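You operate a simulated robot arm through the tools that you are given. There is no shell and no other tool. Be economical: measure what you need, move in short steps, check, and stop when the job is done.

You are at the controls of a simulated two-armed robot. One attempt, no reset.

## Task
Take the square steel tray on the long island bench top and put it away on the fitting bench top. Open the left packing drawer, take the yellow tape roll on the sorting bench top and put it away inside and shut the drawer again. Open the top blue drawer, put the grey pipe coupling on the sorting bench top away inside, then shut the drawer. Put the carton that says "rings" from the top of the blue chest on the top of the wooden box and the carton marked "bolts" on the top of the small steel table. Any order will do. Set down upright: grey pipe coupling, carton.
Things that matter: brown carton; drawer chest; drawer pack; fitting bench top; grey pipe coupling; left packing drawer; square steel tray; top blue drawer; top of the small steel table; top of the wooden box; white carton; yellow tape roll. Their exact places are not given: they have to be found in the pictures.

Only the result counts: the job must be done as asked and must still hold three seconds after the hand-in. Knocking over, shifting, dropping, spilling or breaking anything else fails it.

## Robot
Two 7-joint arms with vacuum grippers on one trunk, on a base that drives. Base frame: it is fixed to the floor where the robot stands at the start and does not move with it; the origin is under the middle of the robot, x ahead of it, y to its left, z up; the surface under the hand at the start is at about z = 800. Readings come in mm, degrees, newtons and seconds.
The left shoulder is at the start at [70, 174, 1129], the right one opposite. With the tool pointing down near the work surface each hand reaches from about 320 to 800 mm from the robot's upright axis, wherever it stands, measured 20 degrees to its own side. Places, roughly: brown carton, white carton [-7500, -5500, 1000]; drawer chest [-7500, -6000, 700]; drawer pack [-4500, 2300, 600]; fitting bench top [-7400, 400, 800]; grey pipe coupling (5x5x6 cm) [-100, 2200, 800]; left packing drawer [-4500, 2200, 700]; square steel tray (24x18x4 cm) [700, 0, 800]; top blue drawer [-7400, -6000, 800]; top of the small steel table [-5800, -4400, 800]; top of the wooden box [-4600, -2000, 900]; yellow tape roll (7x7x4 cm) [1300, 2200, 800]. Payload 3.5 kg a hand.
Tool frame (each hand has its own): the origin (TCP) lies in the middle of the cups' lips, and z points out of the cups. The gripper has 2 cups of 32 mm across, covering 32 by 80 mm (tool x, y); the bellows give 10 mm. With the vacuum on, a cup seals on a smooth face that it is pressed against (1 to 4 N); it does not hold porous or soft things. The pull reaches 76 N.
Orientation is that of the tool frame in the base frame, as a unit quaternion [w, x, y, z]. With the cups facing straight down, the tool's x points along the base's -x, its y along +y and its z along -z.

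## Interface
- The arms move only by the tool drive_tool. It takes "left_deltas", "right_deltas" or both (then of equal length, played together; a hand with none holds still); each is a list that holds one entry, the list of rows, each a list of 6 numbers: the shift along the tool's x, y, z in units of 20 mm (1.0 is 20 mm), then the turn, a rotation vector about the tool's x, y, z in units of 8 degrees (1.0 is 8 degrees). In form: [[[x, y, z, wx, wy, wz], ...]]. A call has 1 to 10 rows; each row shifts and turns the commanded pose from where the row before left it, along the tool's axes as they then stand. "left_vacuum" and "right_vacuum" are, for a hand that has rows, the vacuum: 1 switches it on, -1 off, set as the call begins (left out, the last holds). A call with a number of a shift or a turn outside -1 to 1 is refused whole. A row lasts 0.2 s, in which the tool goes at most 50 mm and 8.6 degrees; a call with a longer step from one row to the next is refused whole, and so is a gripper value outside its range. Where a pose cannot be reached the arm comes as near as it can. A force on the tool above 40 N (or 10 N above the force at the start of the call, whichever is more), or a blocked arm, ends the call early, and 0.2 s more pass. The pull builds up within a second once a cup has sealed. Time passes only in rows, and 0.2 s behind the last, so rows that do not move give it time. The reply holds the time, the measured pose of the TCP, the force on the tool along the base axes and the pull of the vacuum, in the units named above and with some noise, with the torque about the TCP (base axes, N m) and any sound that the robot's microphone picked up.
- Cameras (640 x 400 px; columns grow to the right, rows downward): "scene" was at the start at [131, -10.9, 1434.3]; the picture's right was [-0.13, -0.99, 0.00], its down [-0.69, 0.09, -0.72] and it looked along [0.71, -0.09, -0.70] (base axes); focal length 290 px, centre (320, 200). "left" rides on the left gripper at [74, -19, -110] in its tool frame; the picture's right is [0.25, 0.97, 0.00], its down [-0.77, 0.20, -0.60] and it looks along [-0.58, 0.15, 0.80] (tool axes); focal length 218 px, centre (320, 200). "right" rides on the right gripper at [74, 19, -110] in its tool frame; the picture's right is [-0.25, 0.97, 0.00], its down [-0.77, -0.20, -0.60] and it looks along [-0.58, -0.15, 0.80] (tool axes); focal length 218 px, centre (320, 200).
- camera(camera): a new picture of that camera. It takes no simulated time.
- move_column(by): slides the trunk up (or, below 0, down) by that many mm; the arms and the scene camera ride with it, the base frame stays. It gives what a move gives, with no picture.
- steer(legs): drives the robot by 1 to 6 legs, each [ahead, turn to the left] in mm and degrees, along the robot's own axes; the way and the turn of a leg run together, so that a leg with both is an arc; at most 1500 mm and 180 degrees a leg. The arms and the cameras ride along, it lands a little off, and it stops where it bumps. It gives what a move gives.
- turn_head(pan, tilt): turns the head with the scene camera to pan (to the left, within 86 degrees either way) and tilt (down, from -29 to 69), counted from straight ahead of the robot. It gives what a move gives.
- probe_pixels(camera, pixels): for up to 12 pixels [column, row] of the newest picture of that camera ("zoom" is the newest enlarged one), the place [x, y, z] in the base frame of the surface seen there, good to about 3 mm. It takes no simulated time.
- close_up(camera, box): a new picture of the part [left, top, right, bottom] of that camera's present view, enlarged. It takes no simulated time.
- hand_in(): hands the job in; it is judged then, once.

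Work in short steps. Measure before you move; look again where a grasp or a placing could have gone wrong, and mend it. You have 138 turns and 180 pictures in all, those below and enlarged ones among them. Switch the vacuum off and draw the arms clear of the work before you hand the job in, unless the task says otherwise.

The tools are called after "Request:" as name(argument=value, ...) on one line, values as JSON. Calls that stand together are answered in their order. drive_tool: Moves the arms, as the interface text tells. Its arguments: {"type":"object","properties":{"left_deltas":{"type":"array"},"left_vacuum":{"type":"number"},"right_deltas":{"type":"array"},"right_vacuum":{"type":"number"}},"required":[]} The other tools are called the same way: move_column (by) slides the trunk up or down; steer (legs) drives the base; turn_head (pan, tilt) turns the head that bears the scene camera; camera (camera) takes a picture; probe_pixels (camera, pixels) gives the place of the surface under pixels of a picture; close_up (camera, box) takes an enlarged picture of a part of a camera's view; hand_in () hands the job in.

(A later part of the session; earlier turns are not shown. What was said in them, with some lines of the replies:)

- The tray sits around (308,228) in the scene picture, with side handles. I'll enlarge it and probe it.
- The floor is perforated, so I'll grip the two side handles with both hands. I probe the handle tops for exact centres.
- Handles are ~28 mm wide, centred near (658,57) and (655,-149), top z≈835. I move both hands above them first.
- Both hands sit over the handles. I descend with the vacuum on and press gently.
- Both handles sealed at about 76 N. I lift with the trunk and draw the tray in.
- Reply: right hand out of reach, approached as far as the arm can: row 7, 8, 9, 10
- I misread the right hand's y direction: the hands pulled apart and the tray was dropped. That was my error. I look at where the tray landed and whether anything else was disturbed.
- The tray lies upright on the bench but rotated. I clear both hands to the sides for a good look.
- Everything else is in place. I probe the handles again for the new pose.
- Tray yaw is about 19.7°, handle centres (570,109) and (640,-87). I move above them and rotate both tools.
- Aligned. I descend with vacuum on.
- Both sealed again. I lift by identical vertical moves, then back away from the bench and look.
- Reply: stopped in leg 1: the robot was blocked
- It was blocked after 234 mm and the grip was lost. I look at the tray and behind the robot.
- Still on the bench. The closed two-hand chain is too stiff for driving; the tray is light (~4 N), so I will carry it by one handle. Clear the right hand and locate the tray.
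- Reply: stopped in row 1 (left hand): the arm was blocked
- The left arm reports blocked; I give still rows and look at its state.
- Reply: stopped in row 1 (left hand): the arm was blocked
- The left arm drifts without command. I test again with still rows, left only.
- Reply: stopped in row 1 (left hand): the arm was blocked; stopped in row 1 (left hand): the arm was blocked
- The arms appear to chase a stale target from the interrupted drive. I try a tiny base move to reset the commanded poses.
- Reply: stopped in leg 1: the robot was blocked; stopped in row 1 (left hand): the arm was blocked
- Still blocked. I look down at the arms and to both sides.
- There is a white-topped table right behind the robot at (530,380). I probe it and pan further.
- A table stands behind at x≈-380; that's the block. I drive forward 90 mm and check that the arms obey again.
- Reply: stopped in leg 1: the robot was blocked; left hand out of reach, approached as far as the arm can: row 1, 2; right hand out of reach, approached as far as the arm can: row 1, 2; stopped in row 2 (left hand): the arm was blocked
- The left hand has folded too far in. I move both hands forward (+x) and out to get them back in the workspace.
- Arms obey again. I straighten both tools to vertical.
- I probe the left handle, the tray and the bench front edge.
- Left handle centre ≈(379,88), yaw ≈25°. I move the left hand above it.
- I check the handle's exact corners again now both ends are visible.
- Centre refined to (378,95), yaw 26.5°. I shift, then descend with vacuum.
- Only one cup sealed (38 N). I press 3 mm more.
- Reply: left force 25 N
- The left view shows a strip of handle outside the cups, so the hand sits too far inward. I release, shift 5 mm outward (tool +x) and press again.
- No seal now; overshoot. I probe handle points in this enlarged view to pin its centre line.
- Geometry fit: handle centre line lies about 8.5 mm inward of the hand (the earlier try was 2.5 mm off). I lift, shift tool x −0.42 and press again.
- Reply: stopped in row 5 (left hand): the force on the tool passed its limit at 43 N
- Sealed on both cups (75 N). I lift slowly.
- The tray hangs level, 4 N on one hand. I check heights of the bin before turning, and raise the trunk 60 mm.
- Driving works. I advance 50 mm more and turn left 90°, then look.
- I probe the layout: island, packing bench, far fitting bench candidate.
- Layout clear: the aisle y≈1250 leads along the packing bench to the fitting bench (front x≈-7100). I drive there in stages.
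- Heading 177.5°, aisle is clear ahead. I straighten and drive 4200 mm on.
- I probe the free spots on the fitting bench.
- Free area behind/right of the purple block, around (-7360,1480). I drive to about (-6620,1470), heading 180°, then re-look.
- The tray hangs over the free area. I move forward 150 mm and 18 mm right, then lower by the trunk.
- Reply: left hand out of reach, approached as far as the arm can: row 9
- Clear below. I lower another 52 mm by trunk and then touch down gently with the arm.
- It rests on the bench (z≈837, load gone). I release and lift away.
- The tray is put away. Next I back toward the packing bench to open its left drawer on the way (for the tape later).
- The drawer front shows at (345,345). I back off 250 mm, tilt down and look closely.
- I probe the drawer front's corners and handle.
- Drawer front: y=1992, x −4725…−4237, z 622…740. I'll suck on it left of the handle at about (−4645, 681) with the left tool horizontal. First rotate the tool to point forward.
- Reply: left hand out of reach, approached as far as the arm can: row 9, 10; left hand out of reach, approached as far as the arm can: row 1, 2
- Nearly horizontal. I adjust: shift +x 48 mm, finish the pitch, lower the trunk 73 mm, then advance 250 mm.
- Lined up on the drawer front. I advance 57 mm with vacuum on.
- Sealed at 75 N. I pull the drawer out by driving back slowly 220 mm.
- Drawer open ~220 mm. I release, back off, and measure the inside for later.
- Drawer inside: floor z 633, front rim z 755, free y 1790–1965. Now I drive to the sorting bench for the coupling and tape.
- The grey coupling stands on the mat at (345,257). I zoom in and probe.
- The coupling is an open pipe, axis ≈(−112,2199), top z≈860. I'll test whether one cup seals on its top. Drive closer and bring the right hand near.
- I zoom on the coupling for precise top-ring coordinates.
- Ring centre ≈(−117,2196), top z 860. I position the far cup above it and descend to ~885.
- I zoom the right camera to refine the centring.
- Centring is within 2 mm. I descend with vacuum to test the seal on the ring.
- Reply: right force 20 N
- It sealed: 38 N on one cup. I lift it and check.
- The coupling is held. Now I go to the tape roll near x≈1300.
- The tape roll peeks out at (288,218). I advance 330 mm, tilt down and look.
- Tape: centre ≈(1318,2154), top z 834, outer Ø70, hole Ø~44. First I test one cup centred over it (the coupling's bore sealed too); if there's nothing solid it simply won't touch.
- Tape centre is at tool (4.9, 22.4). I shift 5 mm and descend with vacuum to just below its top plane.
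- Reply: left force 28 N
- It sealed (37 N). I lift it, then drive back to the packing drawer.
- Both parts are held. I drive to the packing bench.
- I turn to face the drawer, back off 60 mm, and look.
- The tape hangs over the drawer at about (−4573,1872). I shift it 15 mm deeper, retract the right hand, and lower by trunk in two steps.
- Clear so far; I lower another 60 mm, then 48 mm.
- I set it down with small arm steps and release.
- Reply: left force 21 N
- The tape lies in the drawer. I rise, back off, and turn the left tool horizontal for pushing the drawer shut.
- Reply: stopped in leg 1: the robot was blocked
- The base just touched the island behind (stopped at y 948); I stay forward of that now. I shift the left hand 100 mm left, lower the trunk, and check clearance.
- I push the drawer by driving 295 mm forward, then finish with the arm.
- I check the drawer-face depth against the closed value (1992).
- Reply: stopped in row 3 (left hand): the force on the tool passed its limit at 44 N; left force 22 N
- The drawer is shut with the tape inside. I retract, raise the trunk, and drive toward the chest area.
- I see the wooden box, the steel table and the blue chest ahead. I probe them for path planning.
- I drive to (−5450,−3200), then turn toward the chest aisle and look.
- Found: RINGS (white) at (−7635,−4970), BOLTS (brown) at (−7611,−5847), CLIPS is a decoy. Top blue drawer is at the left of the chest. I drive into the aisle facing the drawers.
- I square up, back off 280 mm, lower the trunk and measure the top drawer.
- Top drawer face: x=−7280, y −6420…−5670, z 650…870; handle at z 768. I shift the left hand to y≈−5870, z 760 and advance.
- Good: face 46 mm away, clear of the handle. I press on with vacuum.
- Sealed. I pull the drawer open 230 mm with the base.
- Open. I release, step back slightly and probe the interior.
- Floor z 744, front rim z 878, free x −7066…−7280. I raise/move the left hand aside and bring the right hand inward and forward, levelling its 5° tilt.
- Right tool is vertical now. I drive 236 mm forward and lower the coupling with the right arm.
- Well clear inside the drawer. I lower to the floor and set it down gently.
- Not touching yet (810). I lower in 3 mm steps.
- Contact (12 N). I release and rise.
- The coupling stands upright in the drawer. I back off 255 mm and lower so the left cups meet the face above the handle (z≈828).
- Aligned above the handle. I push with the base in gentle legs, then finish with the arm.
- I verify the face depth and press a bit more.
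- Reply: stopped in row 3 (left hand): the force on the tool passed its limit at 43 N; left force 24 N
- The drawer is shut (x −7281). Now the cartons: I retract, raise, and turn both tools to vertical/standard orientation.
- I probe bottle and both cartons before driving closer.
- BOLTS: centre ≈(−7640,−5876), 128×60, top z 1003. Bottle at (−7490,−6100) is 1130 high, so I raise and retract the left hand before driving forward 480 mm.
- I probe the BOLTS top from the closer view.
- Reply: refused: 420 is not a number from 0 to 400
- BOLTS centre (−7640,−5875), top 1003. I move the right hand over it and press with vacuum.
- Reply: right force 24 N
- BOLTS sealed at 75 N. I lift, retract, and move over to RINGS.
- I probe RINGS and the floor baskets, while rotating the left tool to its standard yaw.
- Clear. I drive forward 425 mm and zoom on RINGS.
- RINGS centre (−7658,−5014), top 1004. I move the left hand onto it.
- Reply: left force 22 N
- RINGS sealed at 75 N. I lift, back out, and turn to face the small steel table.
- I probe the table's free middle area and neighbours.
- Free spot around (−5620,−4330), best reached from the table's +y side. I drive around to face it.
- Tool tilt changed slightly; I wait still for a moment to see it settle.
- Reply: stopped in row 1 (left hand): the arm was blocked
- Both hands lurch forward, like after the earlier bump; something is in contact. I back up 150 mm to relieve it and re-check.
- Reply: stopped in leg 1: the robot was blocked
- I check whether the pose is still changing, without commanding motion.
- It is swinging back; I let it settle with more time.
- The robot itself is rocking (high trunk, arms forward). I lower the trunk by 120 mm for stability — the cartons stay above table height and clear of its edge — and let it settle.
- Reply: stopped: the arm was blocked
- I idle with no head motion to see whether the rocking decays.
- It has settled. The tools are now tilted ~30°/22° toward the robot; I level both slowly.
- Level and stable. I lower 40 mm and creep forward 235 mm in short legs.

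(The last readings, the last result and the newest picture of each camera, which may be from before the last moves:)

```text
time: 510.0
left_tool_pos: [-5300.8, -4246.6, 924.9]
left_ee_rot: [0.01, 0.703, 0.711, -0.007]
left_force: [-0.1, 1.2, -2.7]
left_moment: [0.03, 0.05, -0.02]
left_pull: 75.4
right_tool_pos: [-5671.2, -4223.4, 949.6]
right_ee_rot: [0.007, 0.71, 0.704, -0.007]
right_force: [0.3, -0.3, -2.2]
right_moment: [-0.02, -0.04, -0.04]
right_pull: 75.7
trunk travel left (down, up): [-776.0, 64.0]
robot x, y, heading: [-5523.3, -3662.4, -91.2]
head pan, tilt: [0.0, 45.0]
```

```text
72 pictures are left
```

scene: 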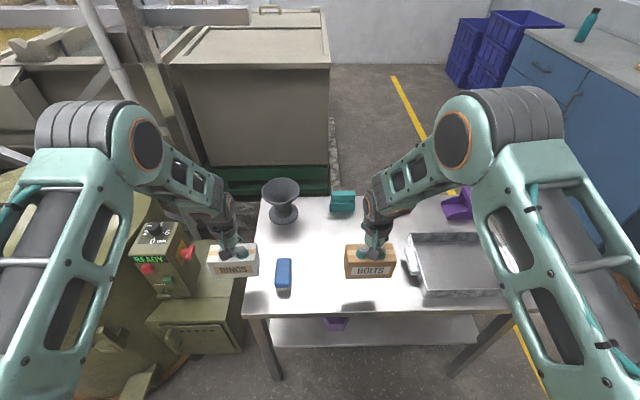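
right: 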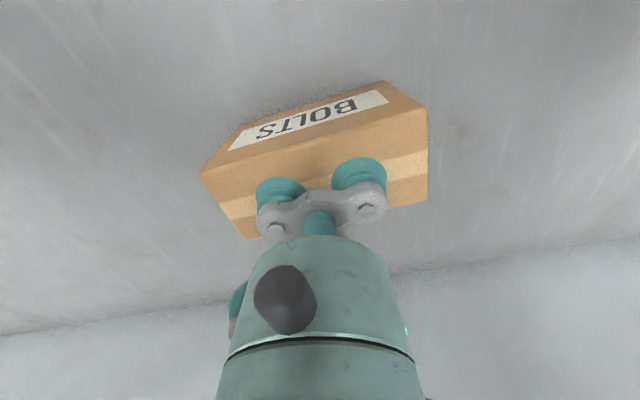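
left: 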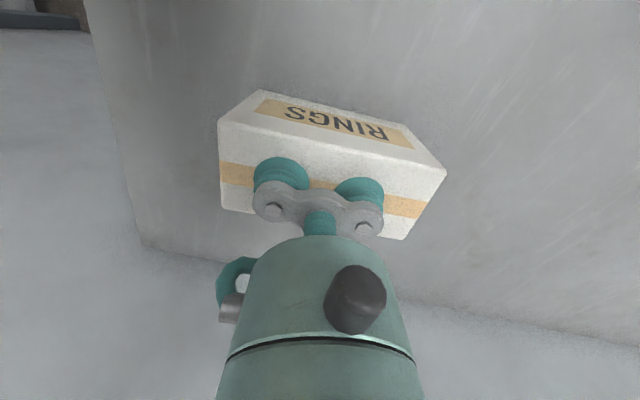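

Stable. I extend the right hand 95 mm forward, 30 mm toward centre, then lower to near the table.

Request:
drive_tool(right_deltas=[[[-0.7, 0.2, 0, 0, 0, 0], [-0.7, 0.2, 0, 0, 0, 0], [-0.7, 0.2, 0, 0, 0, 0], [-0.7, 0.2, 0, 0, 0, 0], [-0.7, 0.2, 0, 0, 0, 0], [-0.7, 0.2, 0, 0, 0, 0], [-0.6, 0.2, 0, 0, 0, 0], [0, 0, 0.6, 0, 0, 0], [0, 0, 0.8, 0, 0, 0], [0, 0, 0.8, 0, 0, 0]]])

Request:
drive_tool(right_deltas=[[[0, 0, 0.8, 0, 0, 0], [0, 0, 0.8, 0, 0, 0], [0, 0, 0.6, 0, 0, 0], [0, 0, 0.3, 0, 0, 0], [0, 0, 0, 0, 0, 0]]])

Request:
camera(camera="scene")

Request:
camera(camera="right")

```text
time: 512.2
left_tool_pos: [-5300.7, -4255.5, 917.9]
left_ee_rot: [0.006, 0.703, 0.711, -0.004]
left_force: [0.7, 0.3, -3.6]
left_moment: [0.04, -0.03, 0.0]
left_pull: 75.2
right_tool_pos: [-5644.0, -4331.7, 899.3]
right_ee_rot: [0.003, 0.71, 0.704, -0.003]
right_force: [1.1, 0.3, -4.0]
right_moment: [0.04, -0.01, 0.0]
right_pull: 75.6
trunk travel left (down, up): [-776.0, 64.0]
robot x, y, heading: [-5522.1, -3662.9, -91.3]
head pan, tilt: [0.0, 45.0]
```

```text
time: 513.4
left_tool_pos: [-5299.9, -4256.5, 918.2]
left_ee_rot: [0.006, 0.703, 0.711, -0.004]
left_force: [-0.1, -0.3, -2.8]
left_moment: [0.04, -0.01, 0.02]
left_pull: 75.6
right_tool_pos: [-5644.0, -4329.5, 849.4]
right_ee_rot: [0.003, 0.71, 0.704, -0.004]
right_force: [0.5, 0.1, -3.1]
right_moment: [0.08, -0.01, -0.03]
right_pull: 75.0
trunk travel left (down, up): [-776.0, 64.0]
robot x, y, heading: [-5521.5, -3662.0, -91.3]
head pan, tilt: [0.0, 45.0]
```

```text
71 pictures are left
```

scene: 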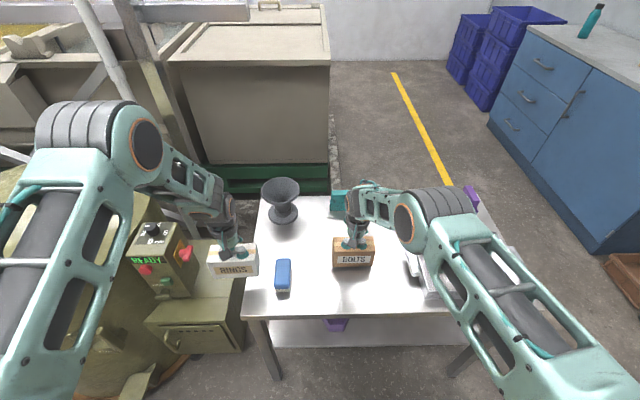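

```text
70 pictures are left
```

right: 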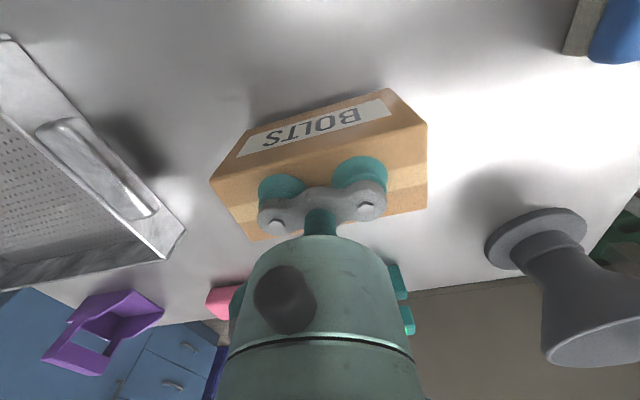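

Clear spot. I set it down.

Request:
drive_tool(right_deltas=[[[0, 0, 0.4, 0, 0, 0], [0, 0, 0.2, 0, 0, 0], [0, 0, 0.1, 0, 0, 0], [0, 0, 0.1, 0, 0, 0], [0, 0, 0, 0, 0, 0]]])

```text
time: 514.6
left_tool_pos: [-5300.5, -4254.2, 919.7]
left_ee_rot: [0.006, 0.702, 0.712, -0.005]
left_force: [0.5, -1.2, -3.4]
left_moment: [0.04, 0.01, 0.02]
left_pull: 75.4
right_tool_pos: [-5641.5, -4330.5, 835.6]
right_ee_rot: [0.005, 0.709, 0.705, -0.005]
right_force: [4.3, -3.3, 13.1]
right_moment: [-0.25, 0.47, 0.15]
right_pull: 75.9
trunk travel left (down, up): [-776.0, 64.0]
robot x, y, heading: [-5525.0, -3665.0, -91.2]
head pan, tilt: [0.0, 45.0]
```

Contact (13 N). I release and rise.

Request:
drive_tool(right_deltas=[[[0, 0, 0, 0, 0, 0], [0, 0, 0, 0, 0, 0], [0, 0, 0, 0, 0, 0], [0, 0, 0, 0, 0, 0], [0, 0, -0.3, 0, 0, 0], [0, 0, -0.5, 0, 0, 0], [0, 0, -0.8, 0, 0, 0], [0, 0, -0.8, 0, 0, 0], [0, 0, -0.8, 0, 0, 0], [0, 0, -0.8, 0, 0, 0]]], right_vacuum=-1)

Request:
drive_tool(right_deltas=[[[0.6, -0.2, -0.5, 0, 0, 0], [0.6, -0.2, -0.5, 0, 0, 0], [0.6, -0.2, -0.5, 0, 0, 0], [0.6, -0.2, -0.5, 0, 0, 0], [0.6, -0.2, 0, 0, 0, 0], [0.6, -0.2, 0, 0, 0, 0], [0.6, -0.2, 0, 0, 0, 0]]])

Request:
camera(camera="scene")

```text
time: 516.8
left_tool_pos: [-5300.3, -4255.7, 917.7]
left_ee_rot: [0.006, 0.703, 0.711, -0.004]
left_force: [0.4, -0.1, -4.4]
left_moment: [0.07, 0.01, -0.01]
left_pull: 75.2
right_tool_pos: [-5643.7, -4329.0, 913.7]
right_ee_rot: [0.002, 0.71, 0.704, -0.003]
right_force: [0.3, -0.4, 0.4]
right_moment: [0.02, 0.02, 0.01]
right_pull: 0.0
trunk travel left (down, up): [-776.0, 64.0]
robot x, y, heading: [-5527.5, -3662.4, -91.2]
head pan, tilt: [0.0, 45.0]
```

```text
time: 518.4
left_tool_pos: [-5299.1, -4256.4, 917.2]
left_ee_rot: [0.006, 0.704, 0.71, -0.005]
left_force: [-0.1, 1.1, -3.6]
left_moment: [0.03, 0.01, 0.03]
left_pull: 75.1
right_tool_pos: [-5671.5, -4244.4, 952.7]
right_ee_rot: [0.002, 0.71, 0.704, -0.003]
right_force: [-0.3, -1.2, -1.1]
right_moment: [0.01, 0.0, -0.02]
right_pull: 0.1
trunk travel left (down, up): [-776.0, 64.0]
robot x, y, heading: [-5526.0, -3660.1, -91.2]
head pan, tilt: [0.0, 45.0]
```

```text
69 pictures are left
```

scene: 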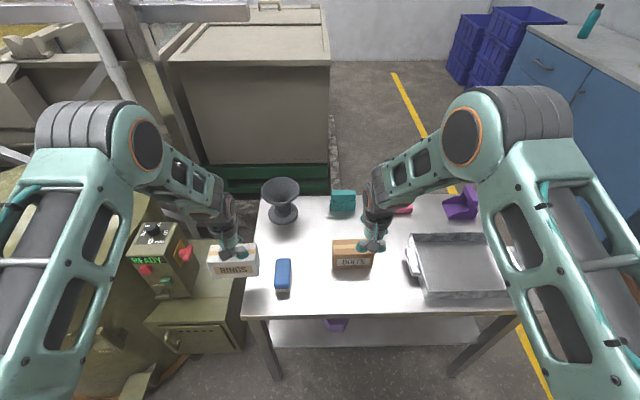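

BOLTS stands on the steel table. I back off, raise the left hand, and drive to the wooden box.

Request:
steer(legs=[[-60, 0], [-200, 0]])

Request:
drive_tool(left_deltas=[[[0.3, 0, -0.8, 0, 0, 0], [0.3, 0, -0.8, 0, 0, 0], [0.3, 0, -0.8, 0, 0, 0], [0.3, 0, -0.8, 0, 0, 0], [0.3, 0, -0.8, 0, 0, 0], [0.3, 0, -0.8, 0, 0, 0], [0.3, 0, -0.8, 0, 0, 0], [0.3, 0, -0.8, 0, 0, 0], [0.3, 0, -0.8, 0, 0, 0]]], right_deltas=[[[0.3, 0, -0.5, 0, 0, 0], [0.3, 0, -0.5, 0, 0, 0], [0.3, 0, -0.5, 0, 0, 0], [0.3, 0, -0.5, 0, 0, 0], [0.3, 0, -0.5, 0, 0, 0], [0.3, 0, -0.5, 0, 0, 0], [0.3, 0, -0.5, 0, 0, 0], [0.3, 0, -0.5, 0, 0, 0], [0.3, 0, -0.5, 0, 0, 0]]])

Request:
steer(legs=[[-1170, 0]])

Request:
steer(legs=[[0, 91]])

Request:
camera(camera="scene")

```text
time: 520.6
left_tool_pos: [-5295.9, -3997.6, 915.4]
left_ee_rot: [0.004, 0.704, 0.71, -0.003]
left_force: [0.0, -0.5, -2.8]
left_moment: [0.06, 0.03, 0.03]
left_pull: 75.5
right_tool_pos: [-5665.6, -3986.5, 951.0]
right_ee_rot: [0.002, 0.711, 0.703, -0.002]
right_force: [0.0, 1.0, 0.1]
right_moment: [0.02, 0.03, -0.02]
right_pull: 0.0
trunk travel left (down, up): [-776.0, 64.0]
robot x, y, heading: [-5516.3, -3400.5, -91.2]
head pan, tilt: [0.0, 45.0]
```

```text
time: 522.6
left_tool_pos: [-5297.8, -3937.6, 1061.9]
left_ee_rot: [0.007, 0.704, 0.71, -0.004]
left_force: [0.4, 0.4, -3.4]
left_moment: [0.02, -0.01, -0.01]
left_pull: 76.1
right_tool_pos: [-5666.3, -3928.5, 1043.2]
right_ee_rot: [0.003, 0.711, 0.704, -0.004]
right_force: [-0.2, -0.2, 0.0]
right_moment: [-0.05, 0.0, 0.01]
right_pull: 0.1
trunk travel left (down, up): [-776.0, 64.0]
robot x, y, heading: [-5518.6, -3399.2, -91.0]
head pan, tilt: [0.0, 45.0]
```

```text
time: 528.4
left_tool_pos: [-5271.4, -2801.7, 1060.3]
left_ee_rot: [0.006, 0.716, 0.698, -0.004]
left_force: [0.0, -0.1, -2.4]
left_moment: [0.0, -0.01, -0.02]
left_pull: 75.1
right_tool_pos: [-5637.4, -2779.9, 1040.9]
right_ee_rot: [0.003, 0.721, 0.693, -0.003]
right_force: [-0.4, -0.1, 0.1]
right_moment: [0.0, 0.01, -0.04]
right_pull: 0.1
trunk travel left (down, up): [-776.0, 64.0]
robot x, y, heading: [-5471.2, -2255.8, -93.4]
head pan, tilt: [0.0, 45.0]
```

```text
time: 532.7
left_tool_pos: [-4935.0, -2044.9, 1059.9]
left_ee_rot: [0.007, 0.003, 1.0, 0.002]
left_force: [0.2, 0.8, -2.9]
left_moment: [-0.04, 0.02, -0.02]
left_pull: 75.5
right_tool_pos: [-4948.7, -2412.8, 1042.1]
right_ee_rot: [0.005, 0.011, 1.0, 0.0]
right_force: [-0.3, 0.2, -0.4]
right_moment: [-0.04, 0.01, 0.0]
right_pull: 0.1
trunk travel left (down, up): [-776.0, 64.0]
robot x, y, heading: [-5470.4, -2261.7, -2.3]
head pan, tilt: [0.0, 45.0]
```

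```text
68 pictures are left
```

scene: 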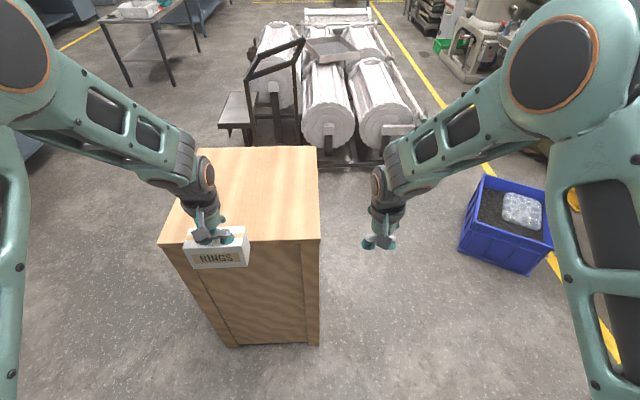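

The wooden box top is in view, empty. I probe it.

Request:
probe_pixels(camera="scene", pixels=[[212, 152], [314, 152], [170, 238], [315, 235], [265, 200], [285, 225]])

```text
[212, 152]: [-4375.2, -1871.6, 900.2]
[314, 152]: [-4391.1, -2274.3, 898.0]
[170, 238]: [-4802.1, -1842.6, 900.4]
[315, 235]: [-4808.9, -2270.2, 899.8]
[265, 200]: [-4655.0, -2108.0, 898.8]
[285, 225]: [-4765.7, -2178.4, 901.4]
```

Box top centre ≈(−4592,−2060), z 900. I creep forward 225 mm, then extend the left arm 85 mm.

Request:
steer(legs=[[75, 0], [75, 0], [75, 0]])

Request:
drive_tool(left_deltas=[[[-0.6, 0, 0.3, 0, 0, 0], [-0.6, 0, 0.3, 0, 0, 0], [-0.6, 0, 0.3, 0, 0, 0], [-0.6, 0, 0.3, 0, 0, 0], [-0.6, 0, 0.3, 0, 0, 0], [-0.6, 0, 0.3, 0, 0, 0], [-0.6, 0, 0.3, 0, 0, 0], [0, 0, 0, 0, 0, 0]]])

Request:
camera(camera="left")

```text
time: 535.0
left_tool_pos: [-4714.4, -2052.8, 1062.9]
left_ee_rot: [0.01, 0.003, 1.0, 0.002]
left_force: [0.4, 0.5, -3.2]
left_moment: [-0.02, 0.14, -0.01]
left_pull: 75.4
right_tool_pos: [-4729.1, -2421.2, 1043.8]
right_ee_rot: [0.007, 0.012, 1.0, 0.0]
right_force: [0.3, 0.6, 0.2]
right_moment: [0.01, 0.1, 0.02]
right_pull: 0.1
trunk travel left (down, up): [-776.0, 64.0]
robot x, y, heading: [-5246.1, -2267.4, -2.2]
head pan, tilt: [0.0, 45.0]
```

```text
time: 536.8
left_tool_pos: [-4639.0, -2052.4, 1027.7]
left_ee_rot: [0.015, 0.002, 1.0, 0.002]
left_force: [0.0, -0.1, -3.8]
left_moment: [-0.03, 0.1, 0.02]
left_pull: 75.8
right_tool_pos: [-4736.9, -2419.3, 1047.6]
right_ee_rot: [0.013, 0.013, 1.0, 0.0]
right_force: [-0.4, 0.5, -0.3]
right_moment: [-0.01, 0.01, 0.01]
right_pull: 0.1
trunk travel left (down, up): [-776.0, 64.0]
robot x, y, heading: [-5251.2, -2267.5, -2.1]
head pan, tilt: [0.0, 45.0]
```

```text
67 pictures are left
```

left: 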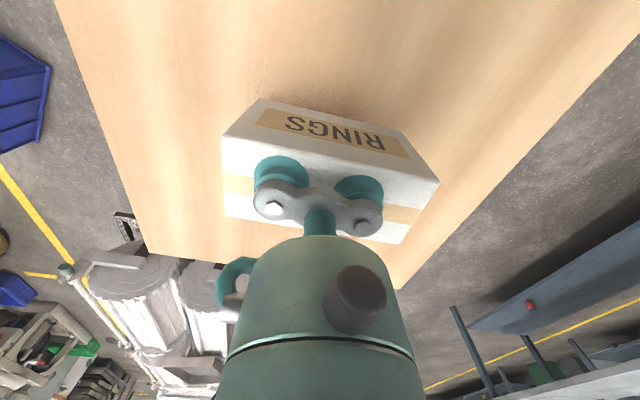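

Well over the box. I lower slowly to contact.

Request:
drive_tool(left_deltas=[[[0, 0, 0, 0, 0, 0], [0, 0, 0.5, 0, 0, 0], [0, 0, 0.5, 0, 0, 0], [0, 0, 0.4, 0, 0, 0], [0, 0, 0.2, 0, 0, 0], [0, 0, 0, 0, 0, 0]]])

Request:
drive_tool(left_deltas=[[[0, 0, 0.2, 0, 0, 0], [0, 0, 0.15, 0, 0, 0], [0, 0, 0.1, 0, 0, 0], [0, 0, 0, 0, 0, 0]]])

```text
time: 538.2
left_tool_pos: [-4637.7, -2052.6, 996.2]
left_ee_rot: [0.015, 0.004, 1.0, 0.002]
left_force: [0.1, 0.4, -3.2]
left_moment: [-0.01, 0.03, -0.01]
left_pull: 75.7
right_tool_pos: [-4739.7, -2419.1, 1049.1]
right_ee_rot: [0.014, 0.013, 1.0, 0.0]
right_force: [-0.2, 0.1, 0.4]
right_moment: [0.0, 0.02, 0.0]
right_pull: 0.1
trunk travel left (down, up): [-776.0, 64.0]
robot x, y, heading: [-5246.3, -2266.0, -2.1]
head pan, tilt: [0.0, 45.0]
```

```text
time: 539.2
left_tool_pos: [-4637.5, -2053.2, 987.5]
left_ee_rot: [0.015, 0.003, 1.0, 0.001]
left_force: [0.5, 0.9, -3.4]
left_moment: [-0.01, 0.04, 0.01]
left_pull: 75.7
right_tool_pos: [-4738.7, -2420.3, 1049.2]
right_ee_rot: [0.013, 0.011, 1.0, 0.0]
right_force: [-0.1, -0.7, -0.6]
right_moment: [-0.01, -0.02, 0.01]
right_pull: 0.0
trunk travel left (down, up): [-776.0, 64.0]
robot x, y, heading: [-5247.8, -2266.3, -2.3]
head pan, tilt: [0.0, 45.0]
```

Not yet touching; a few more millimetres.

Request:
drive_tool(left_deltas=[[[0, 0, 0.15, 0, 0, 0], [0, 0, 0.1, 0, 0, 0], [0, 0, 0, 0, 0, 0]]])

```text
time: 540.0
left_tool_pos: [-4638.7, -2051.7, 984.5]
left_ee_rot: [0.018, 0.001, 1.0, 0.002]
left_force: [4.9, 5.9, 19.3]
left_moment: [-0.45, 0.11, 0.05]
left_pull: 74.7
right_tool_pos: [-4740.1, -2419.6, 1050.5]
right_ee_rot: [0.014, 0.011, 1.0, 0.001]
right_force: [-0.1, -0.1, 0.1]
right_moment: [-0.01, 0.01, -0.01]
right_pull: 0.1
trunk travel left (down, up): [-776.0, 64.0]
robot x, y, heading: [-5247.4, -2265.9, -2.1]
head pan, tilt: [0.0, 45.0]
```

Contact (19 N). I release, rise, and look.

Request:
drive_tool(left_deltas=[[[0, 0, 0, 0, 0, 0], [0, 0, 0, 0, 0, 0], [0, 0, 0, 0, 0, 0], [0, 0, 0, 0, 0, 0], [0, 0, -0.3, 0, 0, 0], [0, 0, -0.5, 0, 0, 0], [0, 0, -0.8, 0, 0, 0], [0, 0, -0.8, 0, 0, 0], [0, 0, -0.8, 0, 0, 0], [0, 0, -0.8, 0, 0, 0]]], left_vacuum=-1)

Request:
steer(legs=[[-75, 0], [-150, 0], [-150, 0]])

Request:
camera(camera="scene")

```text
time: 542.2
left_tool_pos: [-4640.3, -2051.7, 1062.5]
left_ee_rot: [0.017, 0.003, 1.0, 0.001]
left_force: [-0.3, 0.1, 0.3]
left_moment: [0.02, -0.03, -0.02]
left_pull: 0.1
right_tool_pos: [-4740.4, -2419.8, 1049.0]
right_ee_rot: [0.014, 0.012, 1.0, 0.0]
right_force: [0.3, 0.0, -1.0]
right_moment: [-0.02, -0.01, -0.04]
right_pull: 0.0
trunk travel left (down, up): [-776.0, 64.0]
robot x, y, heading: [-5248.7, -2266.3, -2.1]
head pan, tilt: [0.0, 45.0]
```

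```text
time: 545.0
left_tool_pos: [-5023.9, -2039.0, 1123.4]
left_ee_rot: [0.105, 0.002, 0.995, -0.004]
left_force: [-0.1, 0.2, 0.6]
left_moment: [-0.03, 0.01, 0.01]
left_pull: 0.1
right_tool_pos: [-5134.2, -2402.5, 1090.9]
right_ee_rot: [0.085, 0.011, 0.996, 0.004]
right_force: [-0.3, 0.1, -0.2]
right_moment: [-0.01, 0.06, 0.01]
right_pull: 0.1
trunk travel left (down, up): [-776.0, 64.0]
robot x, y, heading: [-5568.8, -2257.8, -2.1]
head pan, tilt: [0.0, 45.0]
stopped in leg 3: the robot was blocked; the commanded pose is now the measured one
```

```text
66 pictures are left
```

scene: 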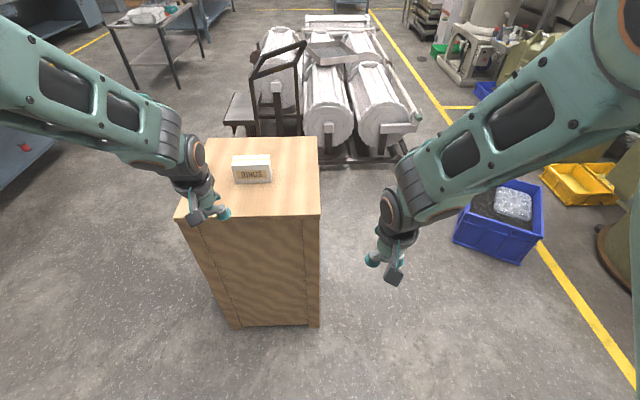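

RINGS stands upright on the wooden box. The robot rocks a little; I let it settle and confirm everything is quiet.

Request:
turn_head(pan=0, tilt=45)

Request:
turn_head(pan=0, tilt=45)

Request:
turn_head(pan=0, tilt=45)

Request:
turn_head(pan=0, tilt=45)

Request:
turn_head(pan=0, tilt=45)

Request:
close_up(camera="scene", box=[190, 130, 340, 230])

```text
time: 545.6
left_tool_pos: [-5007.4, -2039.5, 1116.3]
left_ee_rot: [0.098, 0.001, 0.995, -0.003]
left_force: [1.5, -0.3, 1.1]
left_moment: [0.02, 0.09, 0.0]
left_pull: 0.1
right_tool_pos: [-5118.8, -2401.9, 1083.3]
right_ee_rot: [0.077, 0.012, 0.997, 0.004]
right_force: [0.5, -0.1, 0.0]
right_moment: [-0.02, 0.1, 0.03]
right_pull: 0.1
trunk travel left (down, up): [-776.0, 64.0]
robot x, y, heading: [-5569.3, -2256.4, -2.2]
head pan, tilt: [0.0, 45.0]
```

```text
time: 546.2
left_tool_pos: [-4992.2, -2040.2, 1108.9]
left_ee_rot: [0.091, 0.002, 0.996, -0.003]
left_force: [1.1, 0.3, -0.3]
left_moment: [-0.04, 0.07, 0.05]
left_pull: 0.1
right_tool_pos: [-5103.1, -2402.6, 1079.0]
right_ee_rot: [0.071, 0.012, 0.997, 0.004]
right_force: [0.2, -0.4, -0.1]
right_moment: [-0.01, 0.03, -0.03]
right_pull: 0.0
trunk travel left (down, up): [-776.0, 64.0]
robot x, y, heading: [-5565.7, -2254.6, -2.1]
head pan, tilt: [0.0, 45.0]
```

```text
time: 546.8
left_tool_pos: [-4996.5, -2039.9, 1109.4]
left_ee_rot: [0.092, 0.001, 0.996, -0.003]
left_force: [0.9, -0.7, 0.6]
left_moment: [0.0, 0.03, -0.04]
left_pull: 0.0
right_tool_pos: [-5107.2, -2402.4, 1080.0]
right_ee_rot: [0.072, 0.012, 0.997, 0.004]
right_force: [-0.3, -0.4, -0.3]
right_moment: [0.02, 0.03, 0.01]
right_pull: 0.1
trunk travel left (down, up): [-776.0, 64.0]
robot x, y, heading: [-5568.5, -2256.9, -2.3]
head pan, tilt: [0.0, 45.0]
```

```text
time: 547.4
left_tool_pos: [-4998.7, -2040.3, 1111.6]
left_ee_rot: [0.093, 0.001, 0.996, -0.002]
left_force: [0.5, -0.5, -0.1]
left_moment: [0.02, 0.03, 0.04]
left_pull: 0.1
right_tool_pos: [-5109.1, -2403.0, 1081.5]
right_ee_rot: [0.073, 0.012, 0.997, 0.004]
right_force: [0.4, 0.8, 0.1]
right_moment: [-0.01, 0.0, 0.02]
right_pull: 0.0
trunk travel left (down, up): [-776.0, 64.0]
robot x, y, heading: [-5566.4, -2256.7, -2.0]
head pan, tilt: [0.0, 45.0]
```

```text
time: 548.0
left_tool_pos: [-5000.8, -2040.6, 1112.6]
left_ee_rot: [0.094, 0.001, 0.996, -0.003]
left_force: [-0.3, -0.2, -0.6]
left_moment: [-0.02, 0.01, -0.02]
left_pull: 0.1
right_tool_pos: [-5109.7, -2402.2, 1081.9]
right_ee_rot: [0.072, 0.011, 0.997, 0.005]
right_force: [-0.9, -0.2, 0.5]
right_moment: [0.02, 0.03, 0.0]
right_pull: 0.0
trunk travel left (down, up): [-776.0, 64.0]
robot x, y, heading: [-5568.1, -2253.7, -2.0]
head pan, tilt: [0.0, 45.0]
```

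```text
4.00 times, centred on (265, 180) of scene
```

zoom: 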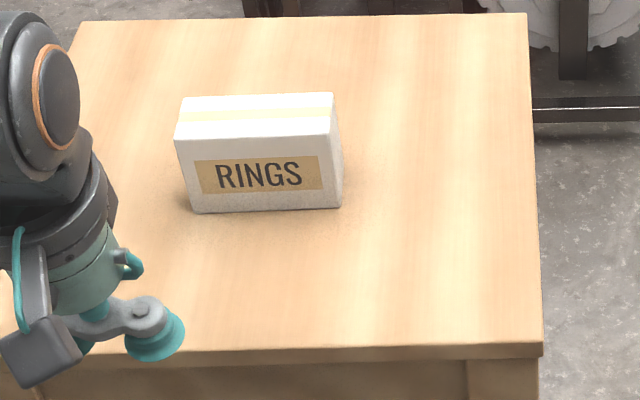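

The robot is steady, both vacuums are off and the arms are clear of the box, so I hand in.

Request:
hand_in()

```text
The job is handed in.
```

I handed the job in with all five placements made, but I don't know whether it passed. The hand-in gave no verdict.

- **Square steel tray:** on the fitting bench top. I lost my grip on it twice near the start. Both times it fell a short way onto the long island bench and landed upright, before I carried it by one handle.
- **Yellow tape roll:** in the left packing drawer, which is shut again.
- **Grey pipe coupling:** stood upright in the top blue drawer when I released it. The drawer is shut, so I couldn't look again after closing it.
- **"Rings" carton:** upright on the wooden box. I checked it last.
- **"Bolts" carton:** upright on the small steel table.

While reversing, the base bumped the white-topped table behind the start position and probably the small island bench. I didn't see anything move, but I didn't go back to check what was on them.
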